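You operate a simulated robot arm through the tools that you are given. There is no shell and no other tool.

You run a simulated robot arm. Do the job below in one go: nothing can be reset, and whatever is moved stays where it is left.

JOB
Move the flower board from the press to the magnifier and clamp the lens.
Fine: screw the plate up first; board on the red felt; slacken the lock knob, swing the arm over, tighten. Where these are worked on the way, their far stop is far enough and under half their travel is too little: lock knob.

The check looks at the end state, three seconds after you hand in, the way a careful person would. Anything else that was tipped, shoved, dropped, spilled or broken makes it a failure.

ROBOT AND FRAMES
A 7-joint arm with a three-finger gripper, fixed in place. Base frame: the origin is at the foot of the arm, x ahead of it, y to its left, z up; the work surface is at about z = 0.75. Units: m, rad, N and s.
Its first joint turns from -2.897 to 2.897 rad. Payload 2.69 kg.
Tool frame: the origin (TCP) lies between the finger pads and is the grasp point; the fingertips stand 0.029 m ahead of it; z points along the fingers, y is the line along which they close. Largest opening 0.12 m; the body of the gripper starts 0.078 m behind the TCP.
Orientation is told as [roll, pitch, yaw] about the base's x, y, z axes, in that order, counted from this pose: with the fingers straight down and closing along the base's y, the tool's x points along the base's -x, its y along +y and its z along -z.

CONTROLS
- The arm moves only by the tool step_arm. Its argument "targets" is one flat list of numbers, 7 for each row, row after row: the closure in counts, from 0 (fully open) to 255 (shut), then the shift along the tool's x, y, z in m, then the turn, a rotation vector about the tool's x, y, z in rad. In form: [grip, dx, dy, dz, ax, ay, az, grip, dx, dy, dz, ax, ay, az, ...]. A call has 1 to 20 rows; each row shifts and turns the commanded pose from where the row before left it, along the tool's axes as they then stand. Rows are played at 5 a second. More than 0.05 m and 0.15 rad between two rows, or a gripper value outside its range, and nothing of the call is played. Where a pose cannot be reached the arm comes as near as it can. A force on the tool above 40 N (or 10 N above the force at the start of the call, whichever is more), or a blocked arm, ends the call early, and 0.2 s more pass. Each finger halts on what it meets, pressing with about 29 N; the grip force reading is that of the motor and also rises with nothing between the fingers. The clock runs only during rows and for 0.2 s after the last one: add rows that do not move to give the fingers time. The reply holds the time, the measured pose of the TCP, the force on the tool along the base axes, the opening and the grip force, in the units named above and with some noise, with the torque about the TCP (base axes, N m) and any sound that the robot's microphone picked up, and new pictures: "show" is both (left out), scene, wrist or none.
- Cameras (640 x 400 px; columns grow to the right, rows downward): "scene" is fixed at [0.3915, -0.502, 1.5369]; the picture's right is [0.30, -0.96, 0.00], its down [-0.88, -0.27, -0.38] and it looks along [0.37, 0.11, -0.92] (base axes); focal length 337 px, centre (320, 200). "wrist" rides on the gripper at [0.063, 0, -0.104] in the tool frame; the picture's right is [0.00, 1.00, 0.00], its down [-0.83, 0.00, -0.56] and it looks along [-0.56, 0.00, 0.83] (tool axes); focal length 275 px, centre (320, 200). There is no depth. A picture from a camera that has moved, and an enlarged one, comes with that camera's place and axes in the base frame and with its lens. The place of the scene camera against the robot may be out by one fixed shift of up to 0.018 m in any direction.
- raise_lower(by): slides the trunk up (or, below 0, down) by that many m; the arm rides with it, the base frame stays. It gives what a move gives, with no picture.
- enlarge(camera, box): a new picture of the part [left, top, right, bottom] of that camera's present view, enlarged. It takes no simulated time.
- finish_job(): hands the job in; it is judged then, once.

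Places have to be worked out from the pictures, the camera data and where the tool is seen. Open the gripper and draw the arm clear of the work before you hand the job in, unless the task says otherwise.

The tools are called by a JSON object that holds its "method" and its "body". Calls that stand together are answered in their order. step_arm: Moves the arm, as the interface text tells. Its arguments: {"type":"object","properties":{"targets":{"type":"array"},"show":{"type":"string","enum":["both","scene","wrist","none"]}},"required":["targets"]} The other tools are called the same way: raise_lower (by) slides the trunk up or down; enlarge (camera, box) takes an enlarged picture of a part of a camera's view; finish_job () hands the job in.

At the start:

```text
t: 0.0
position: [0.6202, -0.3325, 1.1866]
orientation: [0.0, -0.001, 0.001]
wrist_force: [0.4, -0.8, -0.5]
ft_torque: [0.0, 0.0, 0.0]
finger_gap: 0.1202
gripper_force: 0.0
trunk travel left (down, up): [-0.425, 0.161]
```

scene: 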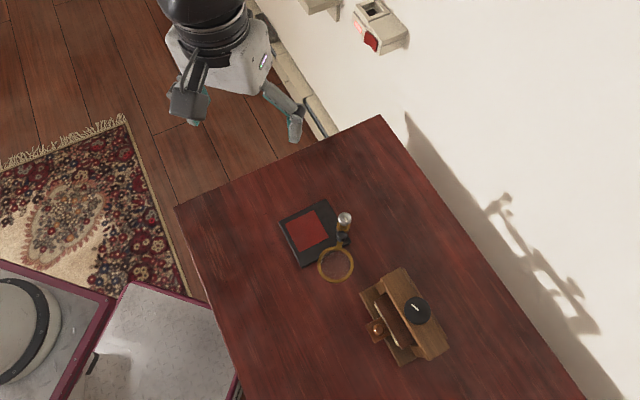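
wrist: 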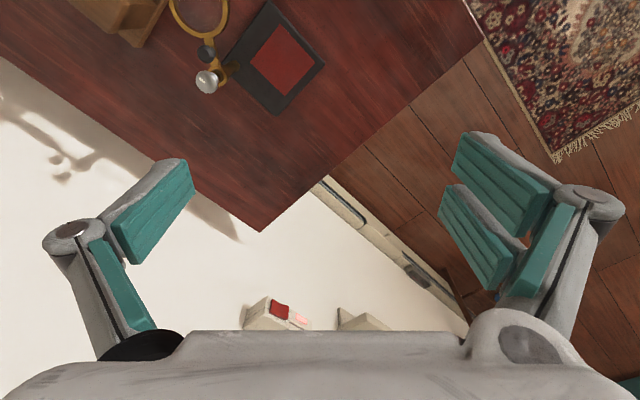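

The scene shows a table with a magnifier (black base with red felt, brass ring arm, knob) and a wooden press with a black knob on top. I enlarge both to see details before moving.

{"method": "enlarge", "body": {"camera": "scene", "box": [340, 250, 470, 370]}}

{"method": "enlarge", "body": {"camera": "scene", "box": [260, 180, 390, 300]}}

{"method": "enlarge", "body": {"camera": "wrist", "box": [60, 0, 360, 140]}}

```text
3.33 times, centred on (405, 310) of scene
camera zoom: at [0.3915, -0.502, 1.5369], right [0.3, -0.96, 0.0], down [-0.88, -0.27, -0.38], along [0.37, 0.11, -0.92], focal length 1123 px, centre (37, -167)
```

zoom: 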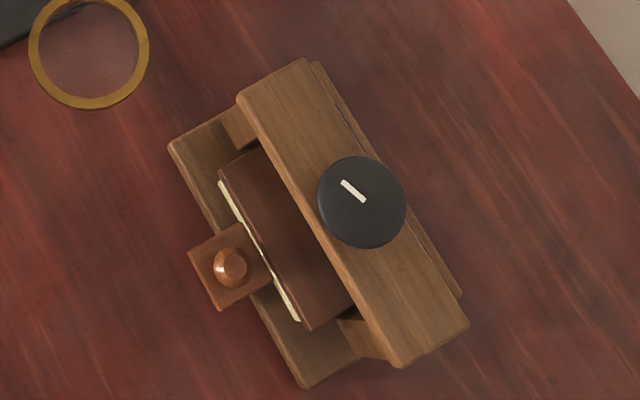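

```text
3.33 times, centred on (325, 240) of scene
camera zoom: at [0.3915, -0.502, 1.5369], right [0.3, -0.96, 0.0], down [-0.88, -0.27, -0.38], along [0.37, 0.11, -0.92], focal length 1123 px, centre (303, 67)
```

zoom: 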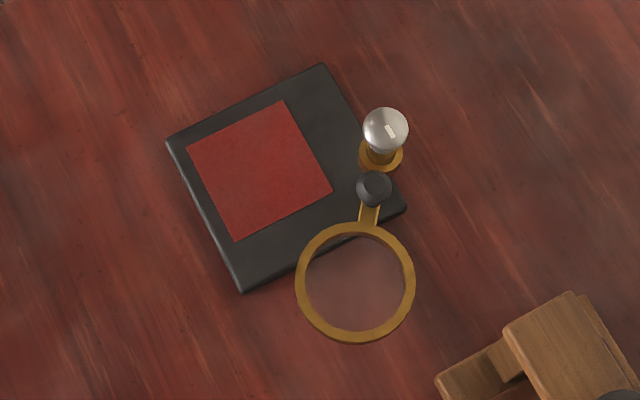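

```text
2.13 times, centred on (210, 70) of wrist
camera zoom: at [0.5561, -0.3335, 1.2905], right [0.0, 1.0, 0.0], down [0.83, 0.0, 0.56], along [0.56, 0.0, -0.83], focal length 587 px, centre (555, 477)
```

zoom: 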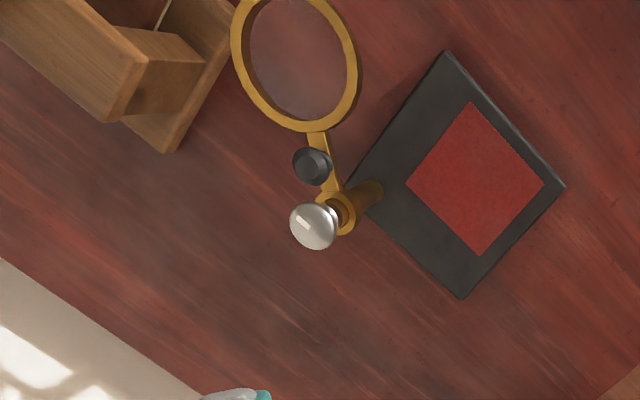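

The magnifier (45° turned base, post with a silver ball and a black knob on the arm) and the press are both seen; I estimate felt ≈ (0.61,-0.40), press knob ≈ (0.49,-0.66), board knob ≈ (0.45,-0.61). I move over between them and tilt so the wrist camera looks straight down for better measurement.

{"method": "step_arm", "body": {"targets": [0, 0.014, -0.034, 0.01, 0, 0, 0, 0, 0.014, -0.034, 0.01, 0, 0, 0, 0, 0.014, -0.034, 0.01, 0, 0, 0, 0, 0.014, -0.034, 0.01, 0, 0, 0, 0, 0.014, -0.034, 0.01, 0, 0, 0, 0, 0, 0, 0, 0, 0.1475, 0, 0, 0, 0, 0, 0, 0.1475, 0, 0, 0, 0, 0, 0, 0.1475, 0, 0, 0, 0, 0, 0, 0.1475, 0, 0, 0, 0, 0, 0, 0, 0], "show": "both"}}

```text
t: 2.2
position: [0.5472, -0.5039, 1.1372]
orientation: [-0.001, 0.592, 0.0]
wrist_force: [0.7, 0.4, 0.1]
ft_torque: [0.0, -0.03, 0.0]
finger_gap: 0.12
gripper_force: 0.1
trunk travel left (down, up): [-0.425, 0.161]
camera wrist: at [0.5534, -0.5032, 1.2588], right [0.0, 1.0, 0.0], down [1.0, 0.0, 0.0], along [0.0, 0.0, -1.0], focal length 275 px, centre (320, 200)
```

scene: 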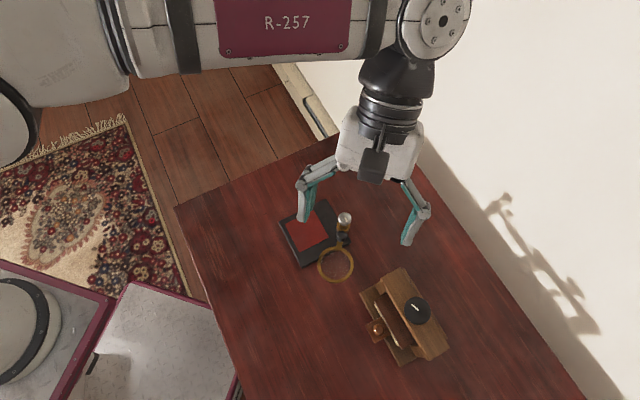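
wrist: 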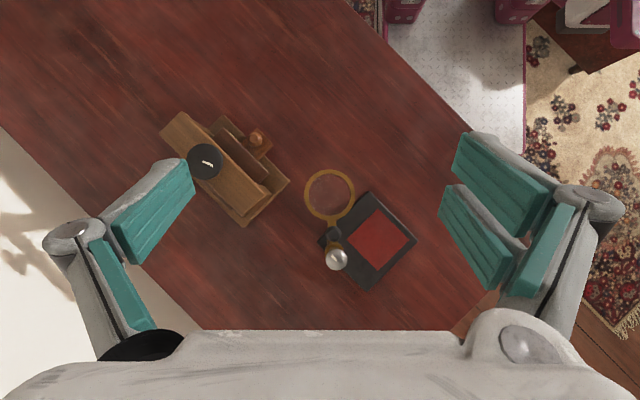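

The camera now looks straight down; enlarging both objects to measure them.

{"method": "enlarge", "body": {"camera": "wrist", "box": [150, 100, 300, 230]}}

{"method": "enlarge", "body": {"camera": "wrist", "box": [290, 160, 430, 300]}}

```text
3.08 times, centred on (225, 165) of wrist
camera zoom: at [0.5534, -0.5032, 1.2588], right [0.0, 1.0, 0.0], down [1.0, 0.0, 0.0], along [0.0, 0.0, -1.0], focal length 847 px, centre (612, 308)
```

zoom: 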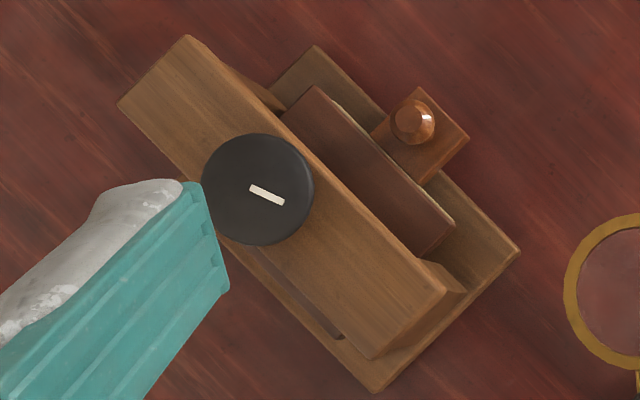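

```text
2.86 times, centred on (360, 230) of wrist
camera zoom: at [0.5534, -0.5032, 1.2588], right [0.0, 1.0, 0.0], down [1.0, 0.0, 0.0], along [0.0, 0.0, -1.0], focal length 786 px, centre (206, 114)
```

zoom: 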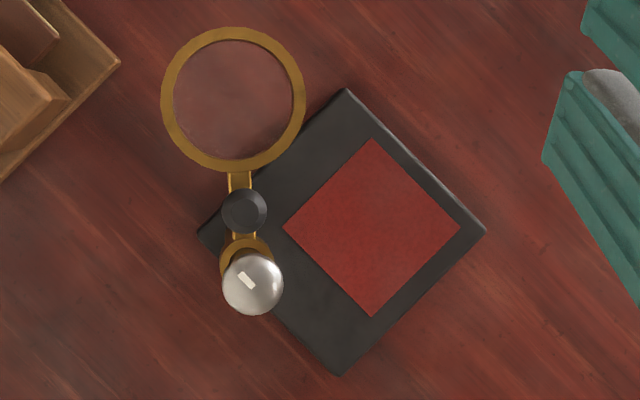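

From both views I triangulate: press knob top ≈ (0.502,-0.656,0.895), ~48 mm wide; board knob ≈ (0.457,-0.606,0.82); post with silver lock knob ≈ (0.628,-0.483,0.91); felt centre ≈ (0.624,-0.401). Now I untilt and yaw -45° so the camera can look at the press from its tab side.

{"method": "step_arm", "body": {"targets": [0, 0, 0, 0, 0, -0.148, 0, 0, 0, 0, 0, 0, -0.148, 0, 0, 0, 0, 0, 0, -0.148, 0, 0, 0, 0, 0, 0, -0.148, 0, 0, 0, 0, 0, 0, 0, 0.131, 0, 0, 0, 0, 0, 0, 0.131, 0, 0, 0, 0, 0, 0, 0.131, 0, 0, 0, 0, 0, 0, 0.131, 0, 0, 0, 0, 0, 0, 0.131, 0, 0, 0, 0, 0, 0, 0.131, 0, 0.0171, -0.0227, 0.02, 0, 0, 0, 0, 0.0171, -0.0227, 0.02, 0, 0, 0, 0, 0.0171, -0.0227, 0.02, 0, 0, 0, 0, 0.0171, -0.0227, 0.02, 0, 0, 0, 0, 0.0171, -0.0227, 0.02, 0, 0, 0, 0, 0.0171, -0.0227, 0.02, 0, 0, 0, 0, 0, 0, 0, 0, 0, 0], "show": "both"}}

```text
t: 5.8
position: [0.3789, -0.526, 1.015]
orientation: [0.002, -0.002, -0.788]
wrist_force: [0.3, 0.1, -0.4]
ft_torque: [0.0, -0.01, 0.0]
finger_gap: 0.1198
gripper_force: 0.0
trunk travel left (down, up): [-0.425, 0.161]
camera wrist: at [0.3336, -0.4825, 1.1188], right [0.7, 0.71, 0.0], down [0.59, -0.59, 0.56], along [0.4, -0.39, -0.83], focal length 275 px, centre (320, 200)
```

scene: 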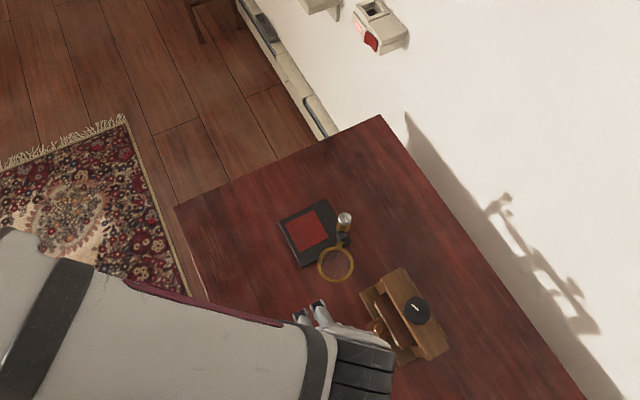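
wrist: 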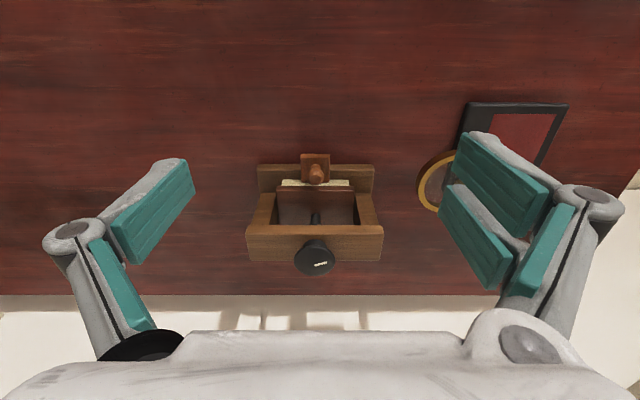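

The press is well framed (picture is upside down). I tilt the tool back to look more from the side and come down a little to see the knob-to-beam gap and the plate.

{"method": "step_arm", "body": {"targets": [0, 0, 0, 0.03, 0, -0.149, 0, 0, 0, 0, 0.03, 0, -0.149, 0, 0, 0, 0, 0.03, 0, -0.149, 0, 0, 0, 0, 0, 0, 0, 0], "show": "wrist"}}

{"method": "enlarge", "body": {"camera": "wrist", "box": [200, 100, 440, 300]}}

```text
t: 6.8
position: [0.3889, -0.5354, 0.9266]
orientation: [0.001, -0.447, -0.787]
wrist_force: [0.1, 0.7, 0.3]
ft_torque: [-0.03, 0.01, -0.02]
finger_gap: 0.1199
gripper_force: 0.0
trunk travel left (down, up): [-0.425, 0.161]
camera wrist: at [0.3156, -0.463, 0.9929], right [0.7, 0.71, 0.0], down [0.36, -0.36, 0.86], along [0.61, -0.61, -0.51], focal length 275 px, centre (320, 200)
```

wrist: 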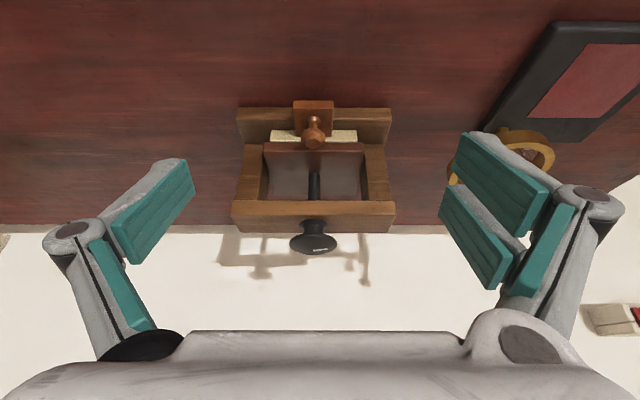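

```text
2.00 times, centred on (320, 200) of wrist
camera zoom: at [0.3156, -0.463, 0.9929], right [0.7, 0.71, 0.0], down [0.36, -0.36, 0.86], along [0.61, -0.61, -0.51], focal length 551 px, centre (320, 200)
```

zoom: 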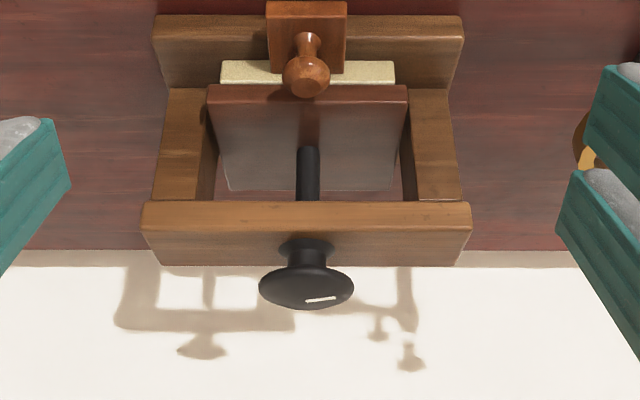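

The knob sits on a stem above the beam (beam top ≈ 0.862, disc ≈ 0.880–0.895), the cream board lies under the brown plate, and the tab's ball knob faces the camera. I untilt, rise, and move above the press knob.

{"method": "step_arm", "body": {"targets": [0, 0, 0, -0.03, 0, 0.149, 0, 0, 0, 0, -0.03, 0, 0.149, 0, 0, 0, 0, -0.03, 0, 0.149, 0, 0, 0, -0.0447, -0.001, 0, 0, 0, 0, 0, -0.0447, -0.001, 0, 0, 0, 0, 0, -0.0447, -0.001, 0, 0, 0, 0, 0, -0.0447, -0.001, 0, 0, 0, 0, 0, 0, 0, 0, 0, 0, 0], "show": "both"}}

{"method": "enlarge", "body": {"camera": "wrist", "box": [200, 60, 440, 260]}}

```text
refused: targets must hold 7 numbers for each row
```

```text
2.00 times, centred on (320, 160) of wrist
camera zoom: at [0.3156, -0.463, 0.9929], right [0.7, 0.71, 0.0], down [0.36, -0.36, 0.86], along [0.61, -0.61, -0.51], focal length 551 px, centre (320, 280)
```

zoom: 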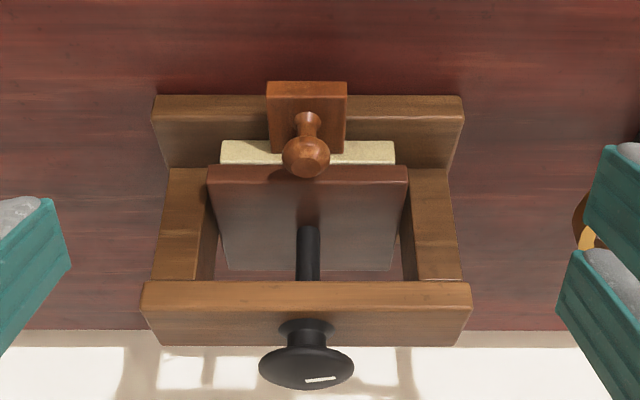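

The row list was miscounted, so nothing moved; I resend the same move with correct rows.

{"method": "step_arm", "body": {"targets": [0, 0, 0, -0.03, 0, 0.149, 0, 0, 0, 0, -0.03, 0, 0.149, 0, 0, 0, 0, -0.03, 0, 0.149, 0, 0, -0.0447, -0.001, 0, 0, 0, 0, 0, -0.0447, -0.001, 0, 0, 0, 0, 0, -0.0447, -0.001, 0, 0, 0, 0, 0, -0.0447, -0.001, 0, 0, 0, 0, 0, 0, 0, 0, 0, 0, 0], "show": "both"}}

{"method": "enlarge", "body": {"camera": "wrist", "box": [200, 60, 440, 260]}}

```text
t: 8.6
position: [0.4939, -0.6465, 1.0144]
orientation: [0.001, -0.001, -0.788]
wrist_force: [0.9, 0.7, 0.3]
ft_torque: [-0.02, 0.02, 0.01]
finger_gap: 0.1197
gripper_force: 0.1
trunk travel left (down, up): [-0.425, 0.161]
camera wrist: at [0.4484, -0.6026, 1.1185], right [0.7, 0.71, 0.0], down [0.59, -0.59, 0.56], along [0.4, -0.39, -0.83], focal length 275 px, centre (320, 200)
```

scene: 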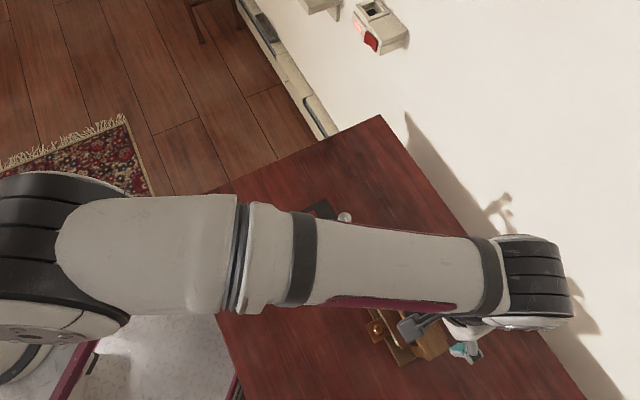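
wrist: 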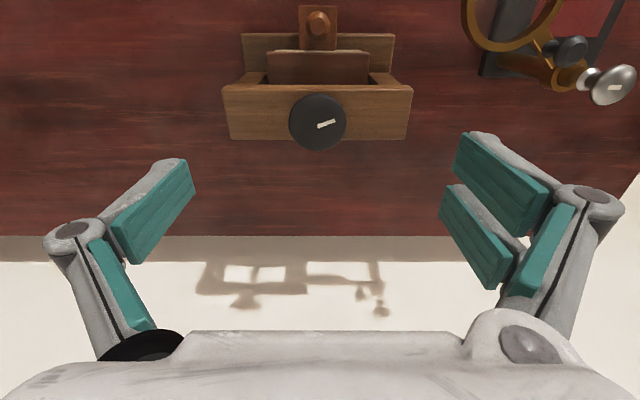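

```text
2.00 times, centred on (320, 160) of wrist
camera zoom: at [0.4484, -0.6026, 1.1185], right [0.7, 0.71, 0.0], down [0.59, -0.59, 0.56], along [0.4, -0.39, -0.83], focal length 551 px, centre (320, 280)
```

zoom: 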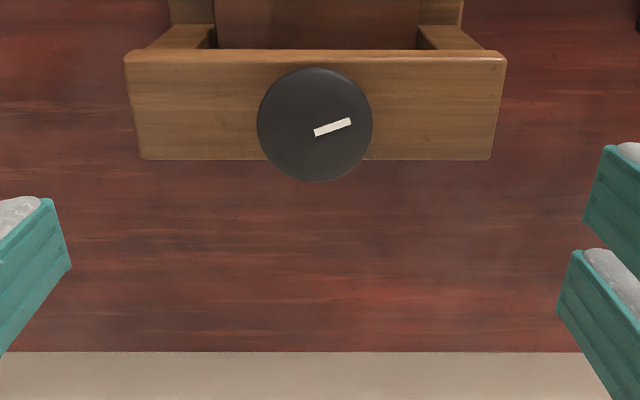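

The knob centre refines to ≈ (0.500,-0.656). I centre over it and test how far the wrist can turn clockwise, so that I have room for a long counter-clockwise turn.

{"method": "step_arm", "body": {"targets": [0, -0.0113, -0.0028, 0, 0, 0, 0, 0, 0, 0, 0, 0, 0, 0.149, 0, 0, 0, 0, 0, 0, 0.149, 0, 0, 0, 0, 0, 0, 0.149, 0, 0, 0, 0, 0, 0, 0.149, 0, 0, 0, 0, 0, 0, 0.149, 0, 0, 0, 0, 0, 0, 0.149, 0, 0, 0, 0, 0, 0, 0.149, 0, 0, 0, 0, 0, 0, 0.149, 0, 0, 0, 0, 0, 0, 0.149, 0, 0, 0, 0, 0, 0, 0.149, 0, 0, 0, 0, 0, 0, 0], "show": "wrist"}}

```text
t: 11.2
position: [0.5007, -0.6566, 1.0133]
orientation: [0.0, 0.002, -2.279]
wrist_force: [0.3, 0.0, 0.6]
ft_torque: [-0.03, 0.02, 0.02]
finger_gap: 0.1201
gripper_force: 0.1
trunk travel left (down, up): [-0.425, 0.161]
camera wrist: at [0.5413, -0.6085, 1.1175], right [0.76, -0.65, 0.0], down [-0.54, -0.63, 0.55], along [-0.36, -0.42, -0.83], focal length 275 px, centre (320, 200)
```

wrist: 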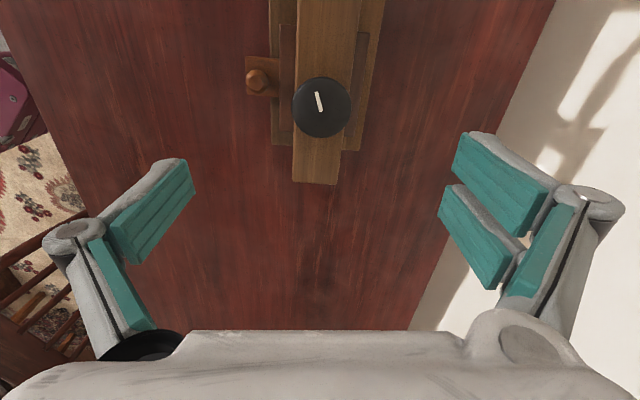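

The wrist reached yaw -2.28 freely; the knob is still centred. I test a bit more clockwise room.

{"method": "step_arm", "body": {"targets": [0, 0, 0, 0, 0, 0, 0.149, 0, 0, 0, 0, 0, 0, 0.149, 0, 0, 0, 0, 0, 0, 0.149, 0, 0, 0, 0, 0, 0, 0.149, 0, 0, 0, 0, 0, 0, 0.149, 0, 0, 0, 0, 0, 0, 0.149, 0, 0, 0, 0, 0, 0, 0], "show": "wrist"}}

{"method": "enlarge", "body": {"camera": "wrist", "box": [220, 20, 420, 180]}}

```text
t: 12.8
position: [0.5018, -0.6554, 1.0128]
orientation: [-0.001, 0.003, 3.109]
wrist_force: [0.4, -0.8, -0.3]
ft_torque: [0.03, 0.0, -0.02]
finger_gap: 0.1202
gripper_force: 0.1
trunk travel left (down, up): [-0.425, 0.161]
camera wrist: at [0.5637, -0.6583, 1.1175], right [-0.03, -1.0, 0.0], down [-0.83, 0.02, 0.55], along [-0.55, 0.01, -0.83], focal length 275 px, centre (320, 200)
```

wrist: 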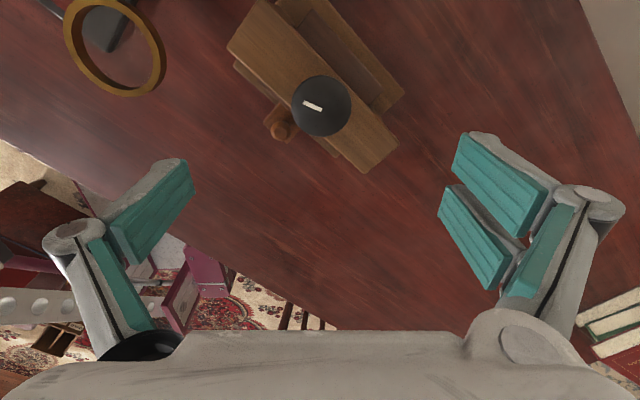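

```text
2.50 times, centred on (320, 100) of wrist
camera zoom: at [0.5637, -0.6583, 1.1175], right [-0.03, -1.0, 0.0], down [-0.83, 0.02, 0.55], along [-0.55, 0.01, -0.83], focal length 688 px, centre (320, 450)
```

zoom: 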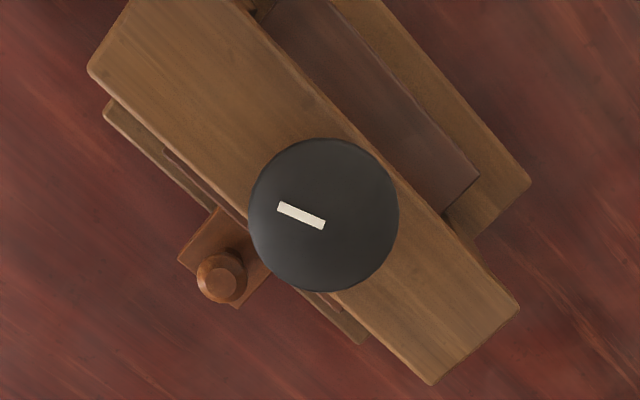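

Still room at yaw ≈ π; knob centre averages (0.502,-0.657). I descend with fingers half-open to TCP z ≈ 0.900, so tips stay above the beam, and check the fit before closing.

{"method": "step_arm", "body": {"targets": [60, 0, 0.0015, 0.03, 0, 0, 0, 85, 0, 0, 0.03, 0, 0, 0, 85, 0, 0, 0.03, 0, 0, 0, 85, 0, 0, 0.0225, 0, 0, 0, 85, 0, 0, 0, 0, 0, 0], "show": "both"}}

{"method": "enlarge", "body": {"camera": "wrist", "box": [200, 80, 440, 280]}}

```text
t: 14.0
position: [0.5014, -0.6592, 0.9011]
orientation: [-0.001, 0.003, 3.113]
wrist_force: [0.3, 0.7, 0.6]
ft_torque: [0.0, -0.03, -0.03]
finger_gap: 0.08
gripper_force: 0.1
trunk travel left (down, up): [-0.425, 0.161]
camera wrist: at [0.5641, -0.661, 1.0056], right [-0.03, -1.0, 0.0], down [-0.83, 0.02, 0.55], along [-0.55, 0.01, -0.83], focal length 275 px, centre (320, 200)
```

scene: 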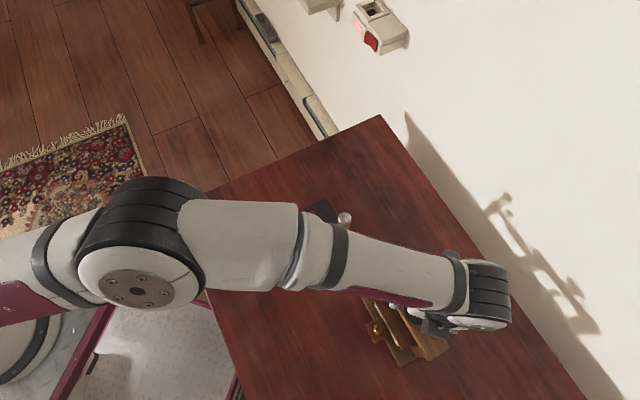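
wrist: 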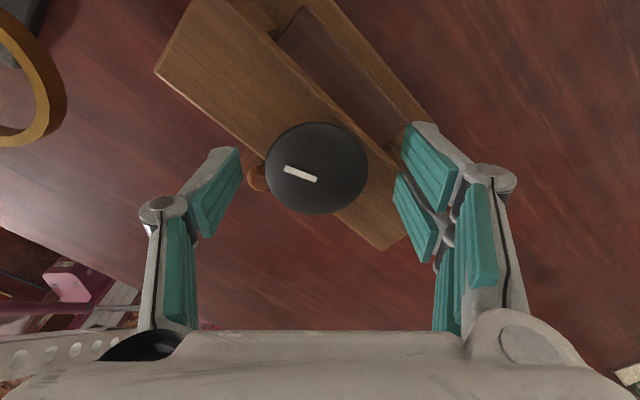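

```text
2.00 times, centred on (320, 180) of wrist
camera zoom: at [0.5641, -0.661, 1.0056], right [-0.03, -1.0, 0.0], down [-0.83, 0.02, 0.55], along [-0.55, 0.01, -0.83], focal length 551 px, centre (320, 240)
```

zoom: 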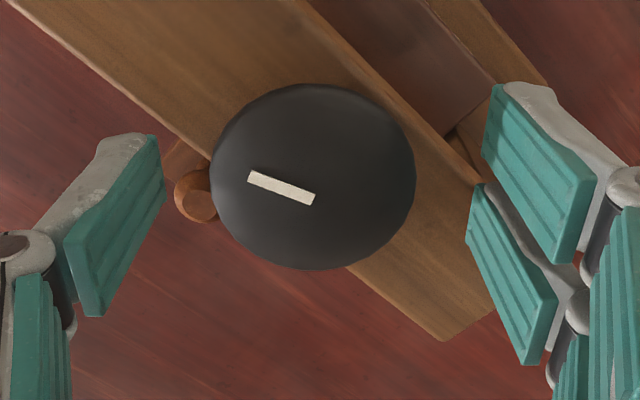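

The knob's rim triangulates to ≈ (0.5015,-0.6588, 0.883), so the TCP is centred on it with tips ~12 mm below the rim. I close gently on the knob.

{"method": "step_arm", "body": {"targets": [130, 0, 0, 0, 0, 0, 0, 145, 0, 0, 0, 0, 0, 0, 155, 0, 0, 0, 0, 0, 0, 170, 0, 0, 0, 0, 0, 0, 255, 0, 0, 0, 0, 0, 0, 255, 0, 0, 0, 0, 0, 0, 255, 0, 0, 0, 0, 0, 0], "show": "wrist"}}

{"method": "enlarge", "body": {"camera": "wrist", "box": [200, 80, 440, 280]}}

```text
t: 15.6
position: [0.5025, -0.6589, 0.9011]
orientation: [0.0, 0.004, 3.112]
wrist_force: [0.4, 13.7, 1.7]
ft_torque: [-0.02, 0.02, -0.02]
finger_gap: 0.0481
gripper_force: 29.3
trunk travel left (down, up): [-0.425, 0.161]
camera wrist: at [0.5645, -0.6604, 1.0059], right [-0.02, -1.0, 0.0], down [-0.83, 0.02, 0.55], along [-0.55, 0.01, -0.83], focal length 275 px, centre (320, 200)
```

wrist: 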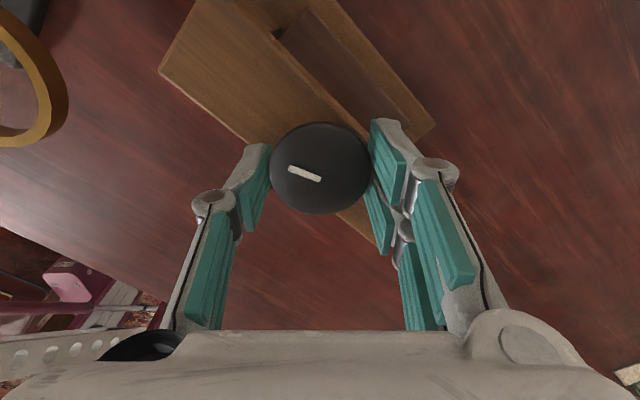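

```text
2.00 times, centred on (320, 180) of wrist
camera zoom: at [0.5645, -0.6604, 1.0059], right [-0.02, -1.0, 0.0], down [-0.83, 0.02, 0.55], along [-0.55, 0.01, -0.83], focal length 551 px, centre (320, 240)
```

zoom: 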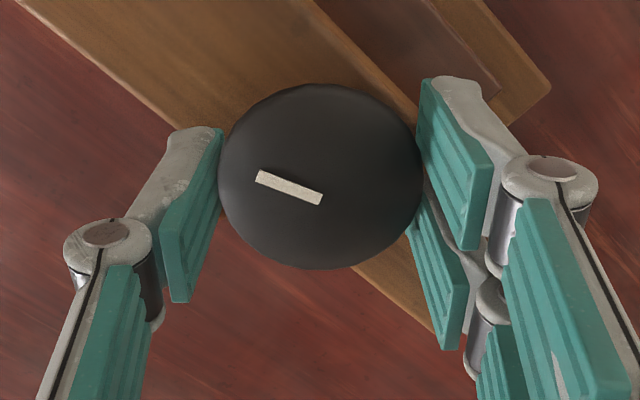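

Gripped at 48.1 mm; a 13.7 N sideways load suggests about 1 mm off-centre in +y. I relieve that and start turning counter-clockwise to see how the knob and plate react.

{"method": "step_arm", "body": {"targets": [255, 0, -0.001, 0, 0, 0, 0, 255, 0, 0, 0, 0, 0, -0.1, 255, 0, 0, 0, 0, 0, -0.1, 255, 0, 0, 0, 0, 0, -0.1, 255, 0, 0, 0, 0, 0, -0.1, 255, 0, 0, 0, 0, 0, 0], "show": "wrist"}}

{"method": "enlarge", "body": {"camera": "wrist", "box": [200, 80, 440, 280]}}

```text
t: 17.0
position: [0.5023, -0.6576, 0.9021]
orientation: [0.006, 0.001, -2.77]
wrist_force: [7.8, -10.7, 6.7]
ft_torque: [-0.36, -0.13, 0.03]
finger_gap: 0.0483
gripper_force: 29.1
trunk travel left (down, up): [-0.425, 0.161]
camera wrist: at [0.5598, -0.6351, 1.0059], right [0.37, -0.93, 0.0], down [-0.77, -0.3, 0.55], along [-0.51, -0.21, -0.83], focal length 275 px, centre (320, 200)
```

wrist: 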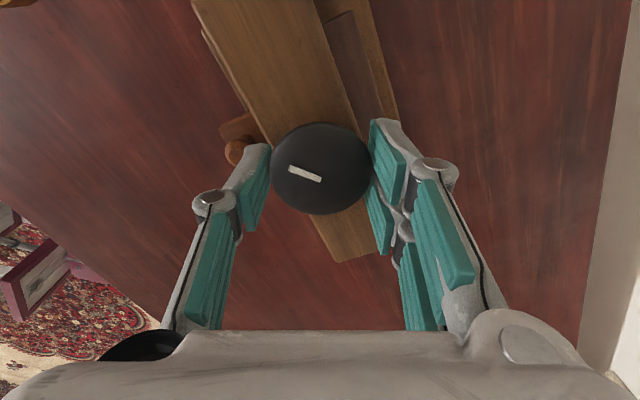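

```text
2.00 times, centred on (320, 180) of wrist
camera zoom: at [0.5598, -0.6351, 1.0059], right [0.37, -0.93, 0.0], down [-0.77, -0.3, 0.55], along [-0.51, -0.21, -0.83], focal length 551 px, centre (320, 240)
```

zoom: 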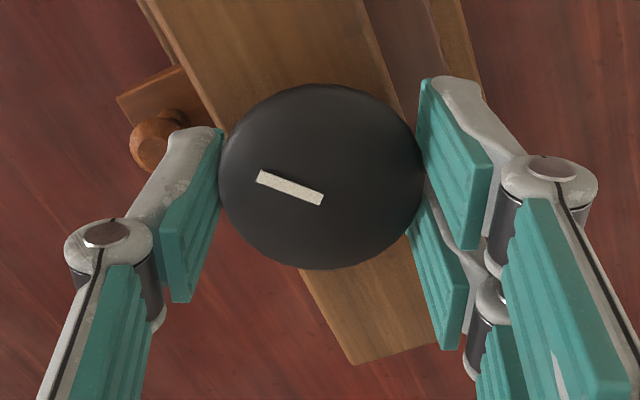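

The mark turned with the gripper and the tool is pushed upward (+6.7 N), so CCW is raising the screw. I recentre half a millimetre and continue CCW while following upward slightly.

{"method": "step_arm", "body": {"targets": [255, 0, 0.0005, -0.0008, 0, 0, 0, 255, 0, 0, -0.0003, 0, 0, -0.12, 255, 0, 0, -0.0003, 0, 0, -0.12, 255, 0, 0, -0.0003, 0, 0, -0.12, 255, 0, 0, -0.0003, 0, 0, -0.12, 255, 0, 0, -0.0003, 0, 0, -0.12, 255, 0, 0, 0, 0, 0, 0], "show": "wrist"}}

{"method": "enlarge", "body": {"camera": "wrist", "box": [200, 40, 440, 280]}}

```text
t: 18.6
position: [0.5009, -0.6571, 0.9009]
orientation: [0.0, 0.004, -2.169]
wrist_force: [7.3, -7.1, 0.1]
ft_torque: [-0.03, -0.4, 0.01]
finger_gap: 0.0482
gripper_force: 29.0
trunk travel left (down, up): [-0.425, 0.161]
camera wrist: at [0.5361, -0.6056, 1.006], right [0.83, -0.56, 0.0], down [-0.47, -0.69, 0.55], along [-0.31, -0.46, -0.83], focal length 275 px, centre (320, 200)
```

wrist: 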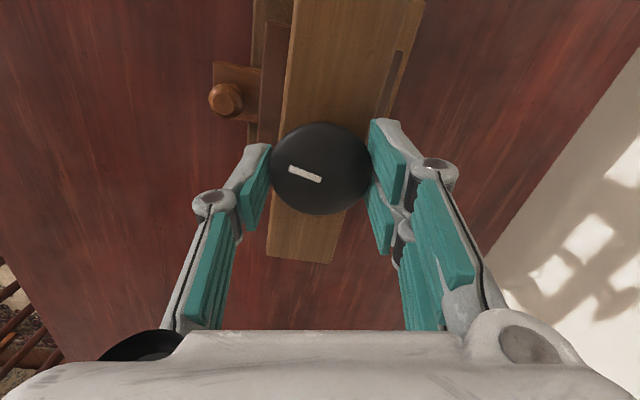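

```text
1.67 times, centred on (320, 160) of wrist
camera zoom: at [0.5361, -0.6056, 1.006], right [0.83, -0.56, 0.0], down [-0.47, -0.69, 0.55], along [-0.31, -0.46, -0.83], focal length 459 px, centre (320, 267)
```

zoom: 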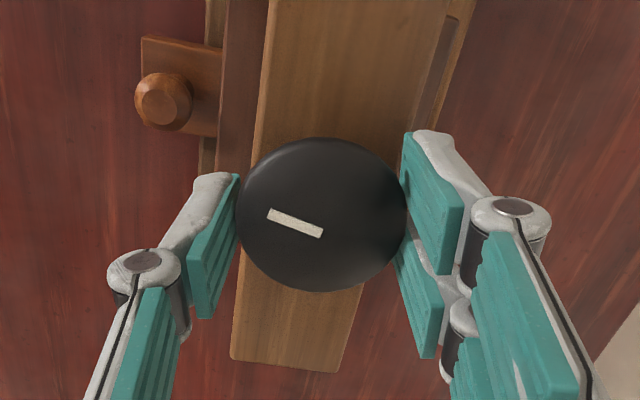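

Forces are small and the mark keeps following. I continue the CCW turn with a small recentring and watch the vertical force.

{"method": "step_arm", "body": {"targets": [255, 0, 0.0004, 0, 0, 0, 0, 255, 0, 0, 0, 0, 0, -0.13, 255, 0, 0, 0, 0, 0, -0.13, 255, 0, 0, 0, 0, 0, -0.13, 255, 0, 0, 0, 0, 0, -0.13, 255, 0, 0, 0, 0, 0, -0.13, 255, 0, 0, 0, 0, 0, -0.13, 255, 0, 0, 0, 0, 0, -0.13, 255, 0, 0, 0, 0, 0, -0.13, 255, 0, 0, 0, 0, 0, 0], "show": "both"}}

{"method": "enlarge", "body": {"camera": "wrist", "box": [200, 20, 440, 240]}}

```text
t: 20.8
position: [0.5024, -0.6581, 0.9025]
orientation: [0.004, 0.001, -1.129]
wrist_force: [0.9, 1.2, -1.4]
ft_torque: [0.02, 0.0, 0.01]
finger_gap: 0.0481
gripper_force: 29.0
trunk travel left (down, up): [-0.425, 0.161]
camera wrist: at [0.4746, -0.6015, 1.0061], right [0.9, 0.43, 0.0], down [0.36, -0.75, 0.56], along [0.24, -0.5, -0.83], focal length 275 px, centre (320, 200)
```

scene: 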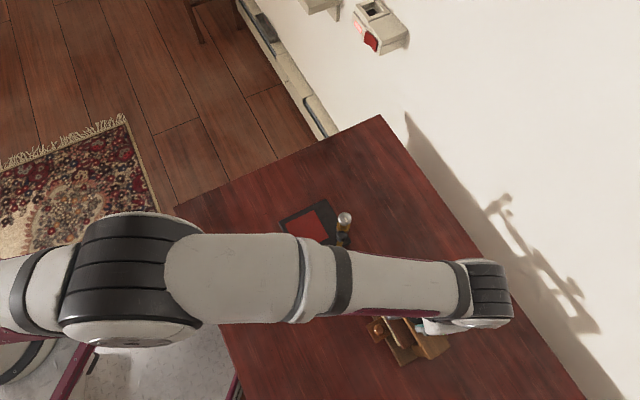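
wrist: 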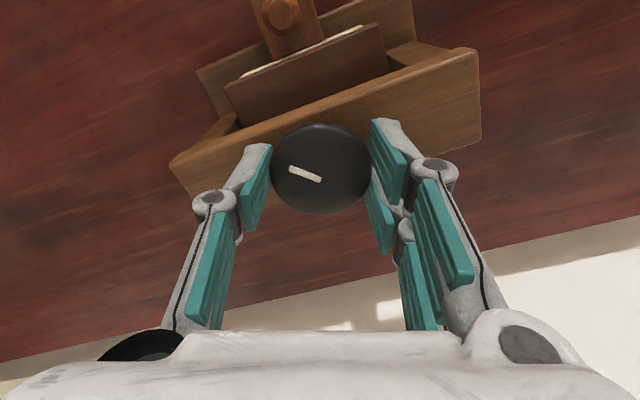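

```text
1.82 times, centred on (320, 130) of wrist
camera zoom: at [0.4746, -0.6015, 1.0061], right [0.9, 0.43, 0.0], down [0.36, -0.75, 0.56], along [0.24, -0.5, -0.83], focal length 500 px, centre (320, 327)
```

zoom: 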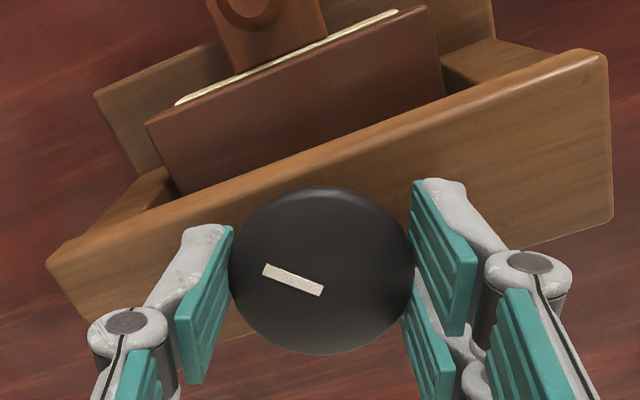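

No load at all now; about 2.0 rad turned so far. I continue counter-clockwise another 1.7 rad.

{"method": "step_arm", "body": {"targets": [255, 0, 0, 0, 0, 0, -0.14, 255, 0, 0, 0, 0, 0, -0.14, 255, 0, 0, 0, 0, 0, -0.14, 255, 0, 0, 0, 0, 0, -0.14, 255, 0, 0, 0, 0, 0, -0.14, 255, 0, 0, 0, 0, 0, -0.14, 255, 0, 0, 0, 0, 0, -0.14, 255, 0, 0, 0, 0, 0, -0.14, 255, 0, 0, 0, 0, 0, -0.14, 255, 0, 0, 0, 0, 0, -0.14, 255, 0, 0, 0, 0, 0, -0.14, 255, 0, 0, 0, 0, 0, -0.14, 255, 0, 0, 0, 0, 0, 0], "show": "wrist"}}

{"method": "enlarge", "body": {"camera": "wrist", "box": [200, 20, 440, 240]}}

```text
t: 23.6
position: [0.5032, -0.6584, 0.9039]
orientation: [-0.001, -0.002, 0.55]
wrist_force: [2.3, -0.3, 0.3]
ft_torque: [-0.02, 0.03, 0.05]
finger_gap: 0.0483
gripper_force: 28.6
trunk travel left (down, up): [-0.425, 0.161]
camera wrist: at [0.4488, -0.6915, 1.0068], right [-0.53, 0.85, 0.0], down [0.7, 0.44, 0.56], along [0.47, 0.29, -0.83], focal length 275 px, centre (320, 200)
```

wrist: 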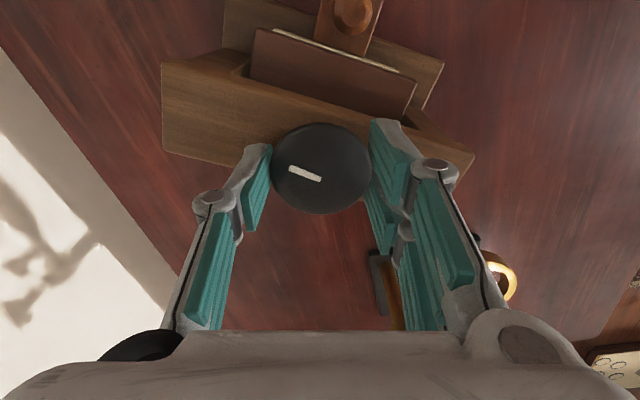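

```text
1.82 times, centred on (320, 130) of wrist
camera zoom: at [0.4488, -0.6915, 1.0068], right [-0.53, 0.85, 0.0], down [0.7, 0.44, 0.56], along [0.47, 0.29, -0.83], focal length 500 px, centre (320, 327)
```

zoom: 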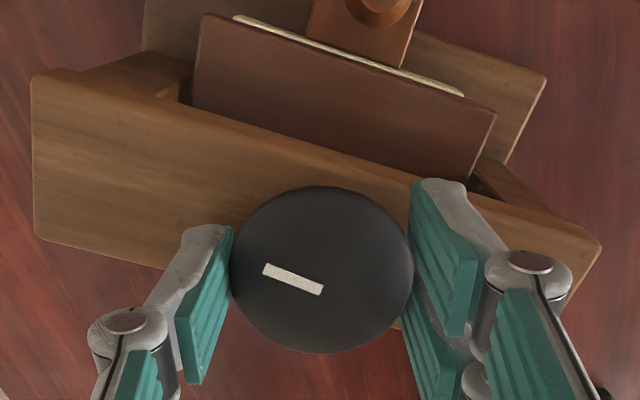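

3.7 rad turned without resistance. I continue CCW another 1.7 rad, watching for a stop.

{"method": "step_arm", "body": {"targets": [255, 0, 0, 0, 0, 0, -0.14, 255, 0, 0, 0, 0, 0, -0.14, 255, 0, 0, 0, 0, 0, -0.14, 255, 0, 0, 0, 0, 0, -0.14, 255, 0, 0, 0, 0, 0, -0.14, 255, 0, 0, 0, 0, 0, -0.14, 255, 0, 0, 0, 0, 0, -0.14, 255, 0, 0, 0, 0, 0, -0.14, 255, 0, 0, 0, 0, 0, 0], "show": "wrist"}}

{"method": "enlarge", "body": {"camera": "wrist", "box": [200, 20, 440, 240]}}

```text
t: 25.6
position: [0.5025, -0.6587, 0.9032]
orientation: [-0.005, 0.0, 1.67]
wrist_force: [7.1, -6.7, -0.6]
ft_torque: [0.4, 0.1, 0.06]
finger_gap: 0.0479
gripper_force: 28.7
trunk travel left (down, up): [-0.425, 0.161]
camera wrist: at [0.5083, -0.7214, 1.0071], right [-0.99, -0.1, 0.0], down [-0.09, 0.83, 0.55], along [-0.06, 0.55, -0.83], focal length 275 px, centre (320, 200)
```

wrist: 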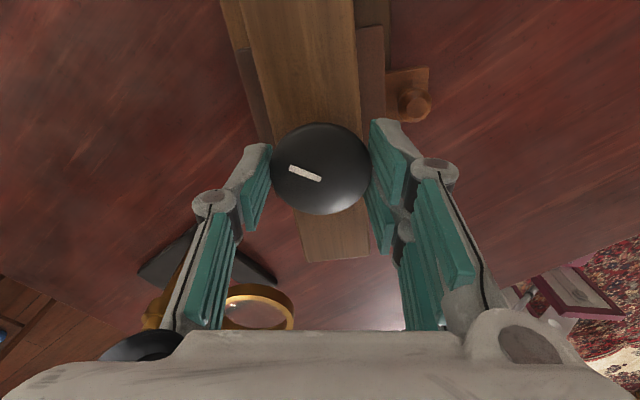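

```text
1.82 times, centred on (320, 130) of wrist
camera zoom: at [0.5083, -0.7214, 1.0071], right [-0.99, -0.1, 0.0], down [-0.09, 0.83, 0.55], along [-0.06, 0.55, -0.83], focal length 500 px, centre (320, 327)
```

zoom: 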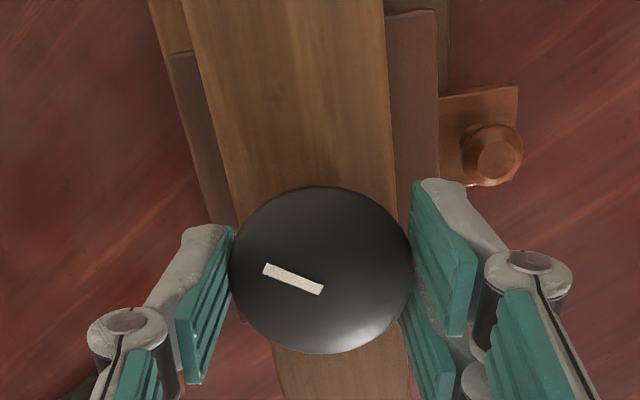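

4.8 rad so far, still free. I turn a bit more, then release and rise to inspect the plate height.

{"method": "step_arm", "body": {"targets": [255, 0, 0, 0, 0, 0, -0.14, 255, 0, 0, 0, 0, 0, -0.14, 255, 0, 0, 0, 0, 0, -0.14, 255, 0, 0, 0, 0, 0, -0.14, 255, 0, 0, 0, 0, 0, 0], "show": "wrist"}}

```text
t: 26.6
position: [0.4992, -0.656, 0.8984]
orientation: [0.011, -0.016, 2.189]
wrist_force: [-2.2, 6.0, -2.2]
ft_torque: [0.5, 0.15, -0.16]
finger_gap: 0.0481
gripper_force: 28.7
trunk travel left (down, up): [-0.425, 0.161]
stopped in row 4: the force on the tool passed its limit at 66 N (the readings are from after the stop); the commanded pose is now the measured one
camera wrist: at [0.5374, -0.707, 1.0011], right [-0.81, -0.58, 0.01], down [-0.48, 0.67, 0.57], along [-0.34, 0.46, -0.82], focal length 275 px, centre (320, 200)
```

wrist: 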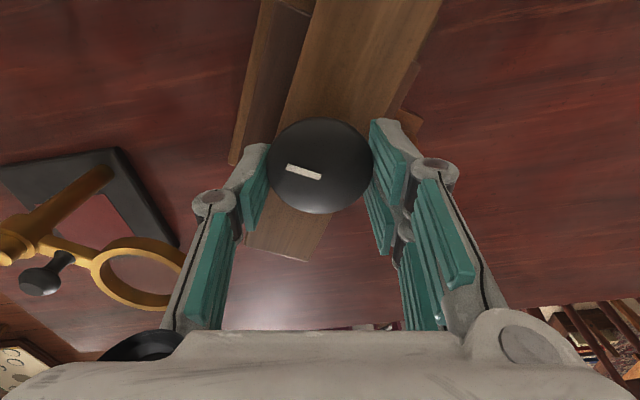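

The wrist hit its own limit there (force stop at yaw 2.19; TCP displaced ~4 mm). I release the knob gently and rise straight up, then inspect the press for any shift and the plate height.

{"method": "step_arm", "body": {"targets": [140, 0, 0, 0, 0, 0, 0, 100, 0, 0, 0, 0, 0, 0, 80, 0, 0, 0, 0, 0, 0, 80, 0, 0, -0.03, 0, 0, 0, 80, 0, 0, -0.04, 0, 0, 0, 80, 0, 0, -0.04, 0, 0, 0, 80, 0, 0, 0, 0, 0, 0], "show": "both"}}

{"method": "enlarge", "body": {"camera": "wrist", "box": [200, 0, 440, 200]}}

```text
t: 28.2
position: [0.5, -0.6581, 1.0073]
orientation: [0.01, -0.012, 2.19]
wrist_force: [-0.4, 0.2, -0.3]
ft_torque: [-0.01, 0.04, 0.03]
finger_gap: 0.0825
gripper_force: 0.2
trunk travel left (down, up): [-0.425, 0.161]
camera wrist: at [0.5384, -0.7101, 1.1107], right [-0.81, -0.58, 0.01], down [-0.48, 0.67, 0.57], along [-0.34, 0.45, -0.82], focal length 275 px, centre (320, 200)
```

scene: 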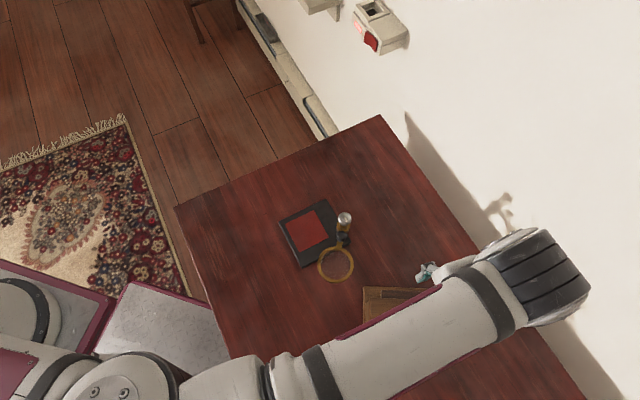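
wrist: 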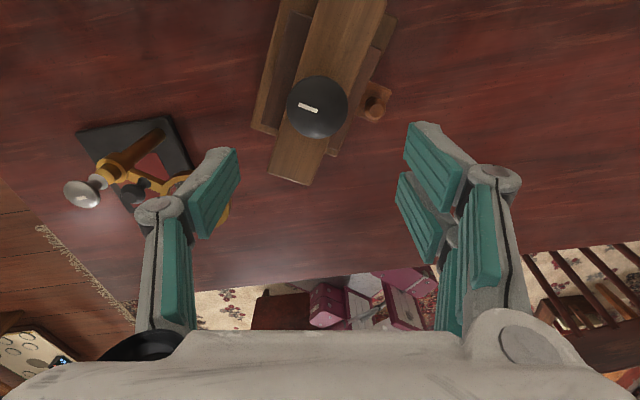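

```text
2.00 times, centred on (320, 100) of wrist
camera zoom: at [0.5384, -0.7101, 1.1107], right [-0.81, -0.58, 0.01], down [-0.48, 0.67, 0.57], along [-0.34, 0.45, -0.82], focal length 551 px, centre (320, 400)
```

zoom: 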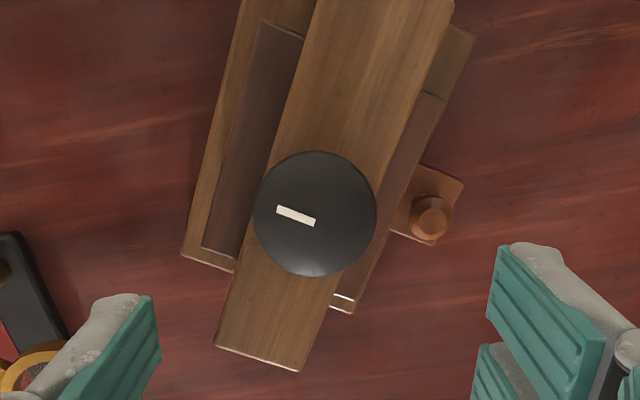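

The knob centre still reads ≈ (0.501,-0.660), so the press has not noticeably moved. I unwind the wrist to the side-viewing yaw.

{"method": "step_arm", "body": {"targets": [0, 0, 0, -0.02, 0, 0, 0.149, 0, 0, 0, 0, 0, 0, 0.149, 0, 0, 0, 0, 0, 0, 0.149, 0, 0, 0, 0, 0, 0, 0.149, 0, 0, 0, 0, 0, 0, 0.149, 0, 0, 0, 0, 0, 0, 0.149, 0, 0, 0, 0, 0, 0, 0.149, 0, 0, 0, 0, 0, 0, 0.149, 0, 0, 0, 0, 0, 0, 0.149, 0, 0, 0, 0, 0, 0, 0.149, 0, 0, 0, 0, 0, 0, 0.149, 0, 0, 0, 0, 0, 0, 0.149, 0, 0, 0, 0, 0, 0, 0.149, 0, 0, 0, 0, 0, 0, 0.149, 0, 0, 0, 0, 0, 0, 0.149, 0, 0, 0, 0, 0, 0, 0.149, 0, 0, 0, 0, 0, 0, 0.149, 0, 0, 0, 0, 0, 0, 0.149, 0, 0, 0, 0, 0, 0, 0.149, 0, 0, 0, 0, 0, 0, 0.149], "show": "none"}}

```text
t: 32.4
position: [0.5019, -0.6574, 1.0285]
orientation: [-0.008, 0.016, -0.792]
wrist_force: [0.0, 0.5, -0.2]
ft_torque: [-0.02, -0.03, -0.01]
finger_gap: 0.1199
gripper_force: 0.0
trunk travel left (down, up): [-0.425, 0.161]
```

Wrist unwound; I remove the small residual tilt and move back to the side viewpoint to check the plate.

{"method": "step_arm", "body": {"targets": [0, 0, 0, 0, -0.017, -0.0055, 0, 0, 0.0447, 0.0012, 0.0034, 0, 0, 0, 0, 0.0447, 0.0012, 0.0034, 0, 0, 0, 0, 0.0447, 0.0012, 0.0034, 0, 0, 0, 0, 0.0447, 0.0012, 0.0034, 0, 0, 0, 0, 0, 0, 0.03, 0, -0.149, 0, 0, 0, 0, 0.03, 0, -0.149, 0, 0, 0, 0, 0.03, 0, -0.149, 0, 0, 0, 0, 0, 0, 0, 0], "show": "both"}}

{"method": "enlarge", "body": {"camera": "wrist", "box": [200, 60, 440, 260]}}

```text
t: 34.4
position: [0.3869, -0.5353, 0.9296]
orientation: [0.01, -0.439, -0.794]
wrist_force: [0.1, 0.0, -0.3]
ft_torque: [0.0, -0.01, -0.06]
finger_gap: 0.12
gripper_force: 0.0
trunk travel left (down, up): [-0.425, 0.161]
camera wrist: at [0.3138, -0.4638, 0.9963], right [0.71, 0.71, 0.01], down [0.36, -0.37, 0.86], along [0.61, -0.6, -0.52], focal length 275 px, centre (320, 200)
```

scene: 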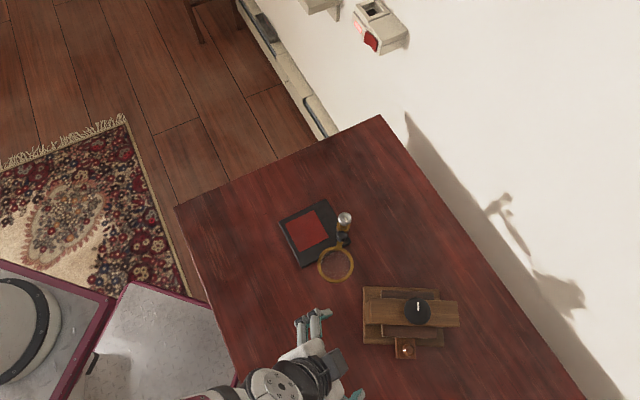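
wrist: 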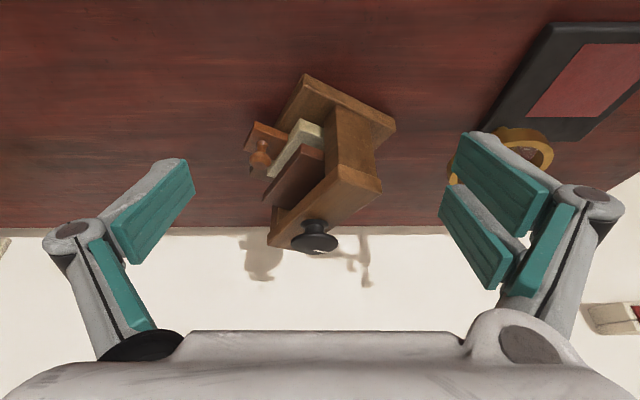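

```text
2.00 times, centred on (320, 160) of wrist
camera zoom: at [0.3138, -0.4638, 0.9963], right [0.71, 0.71, 0.01], down [0.36, -0.37, 0.86], along [0.61, -0.6, -0.52], focal length 551 px, centre (320, 280)
```

zoom: 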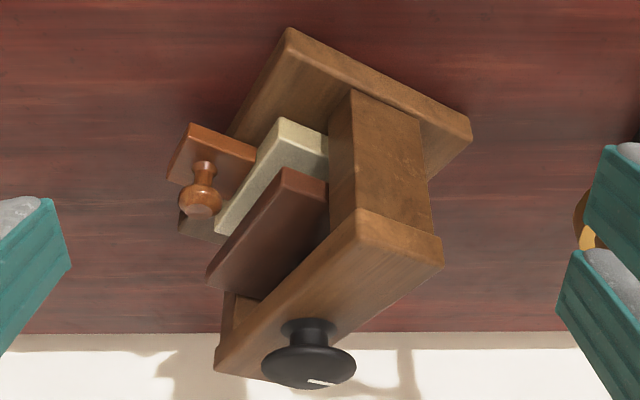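

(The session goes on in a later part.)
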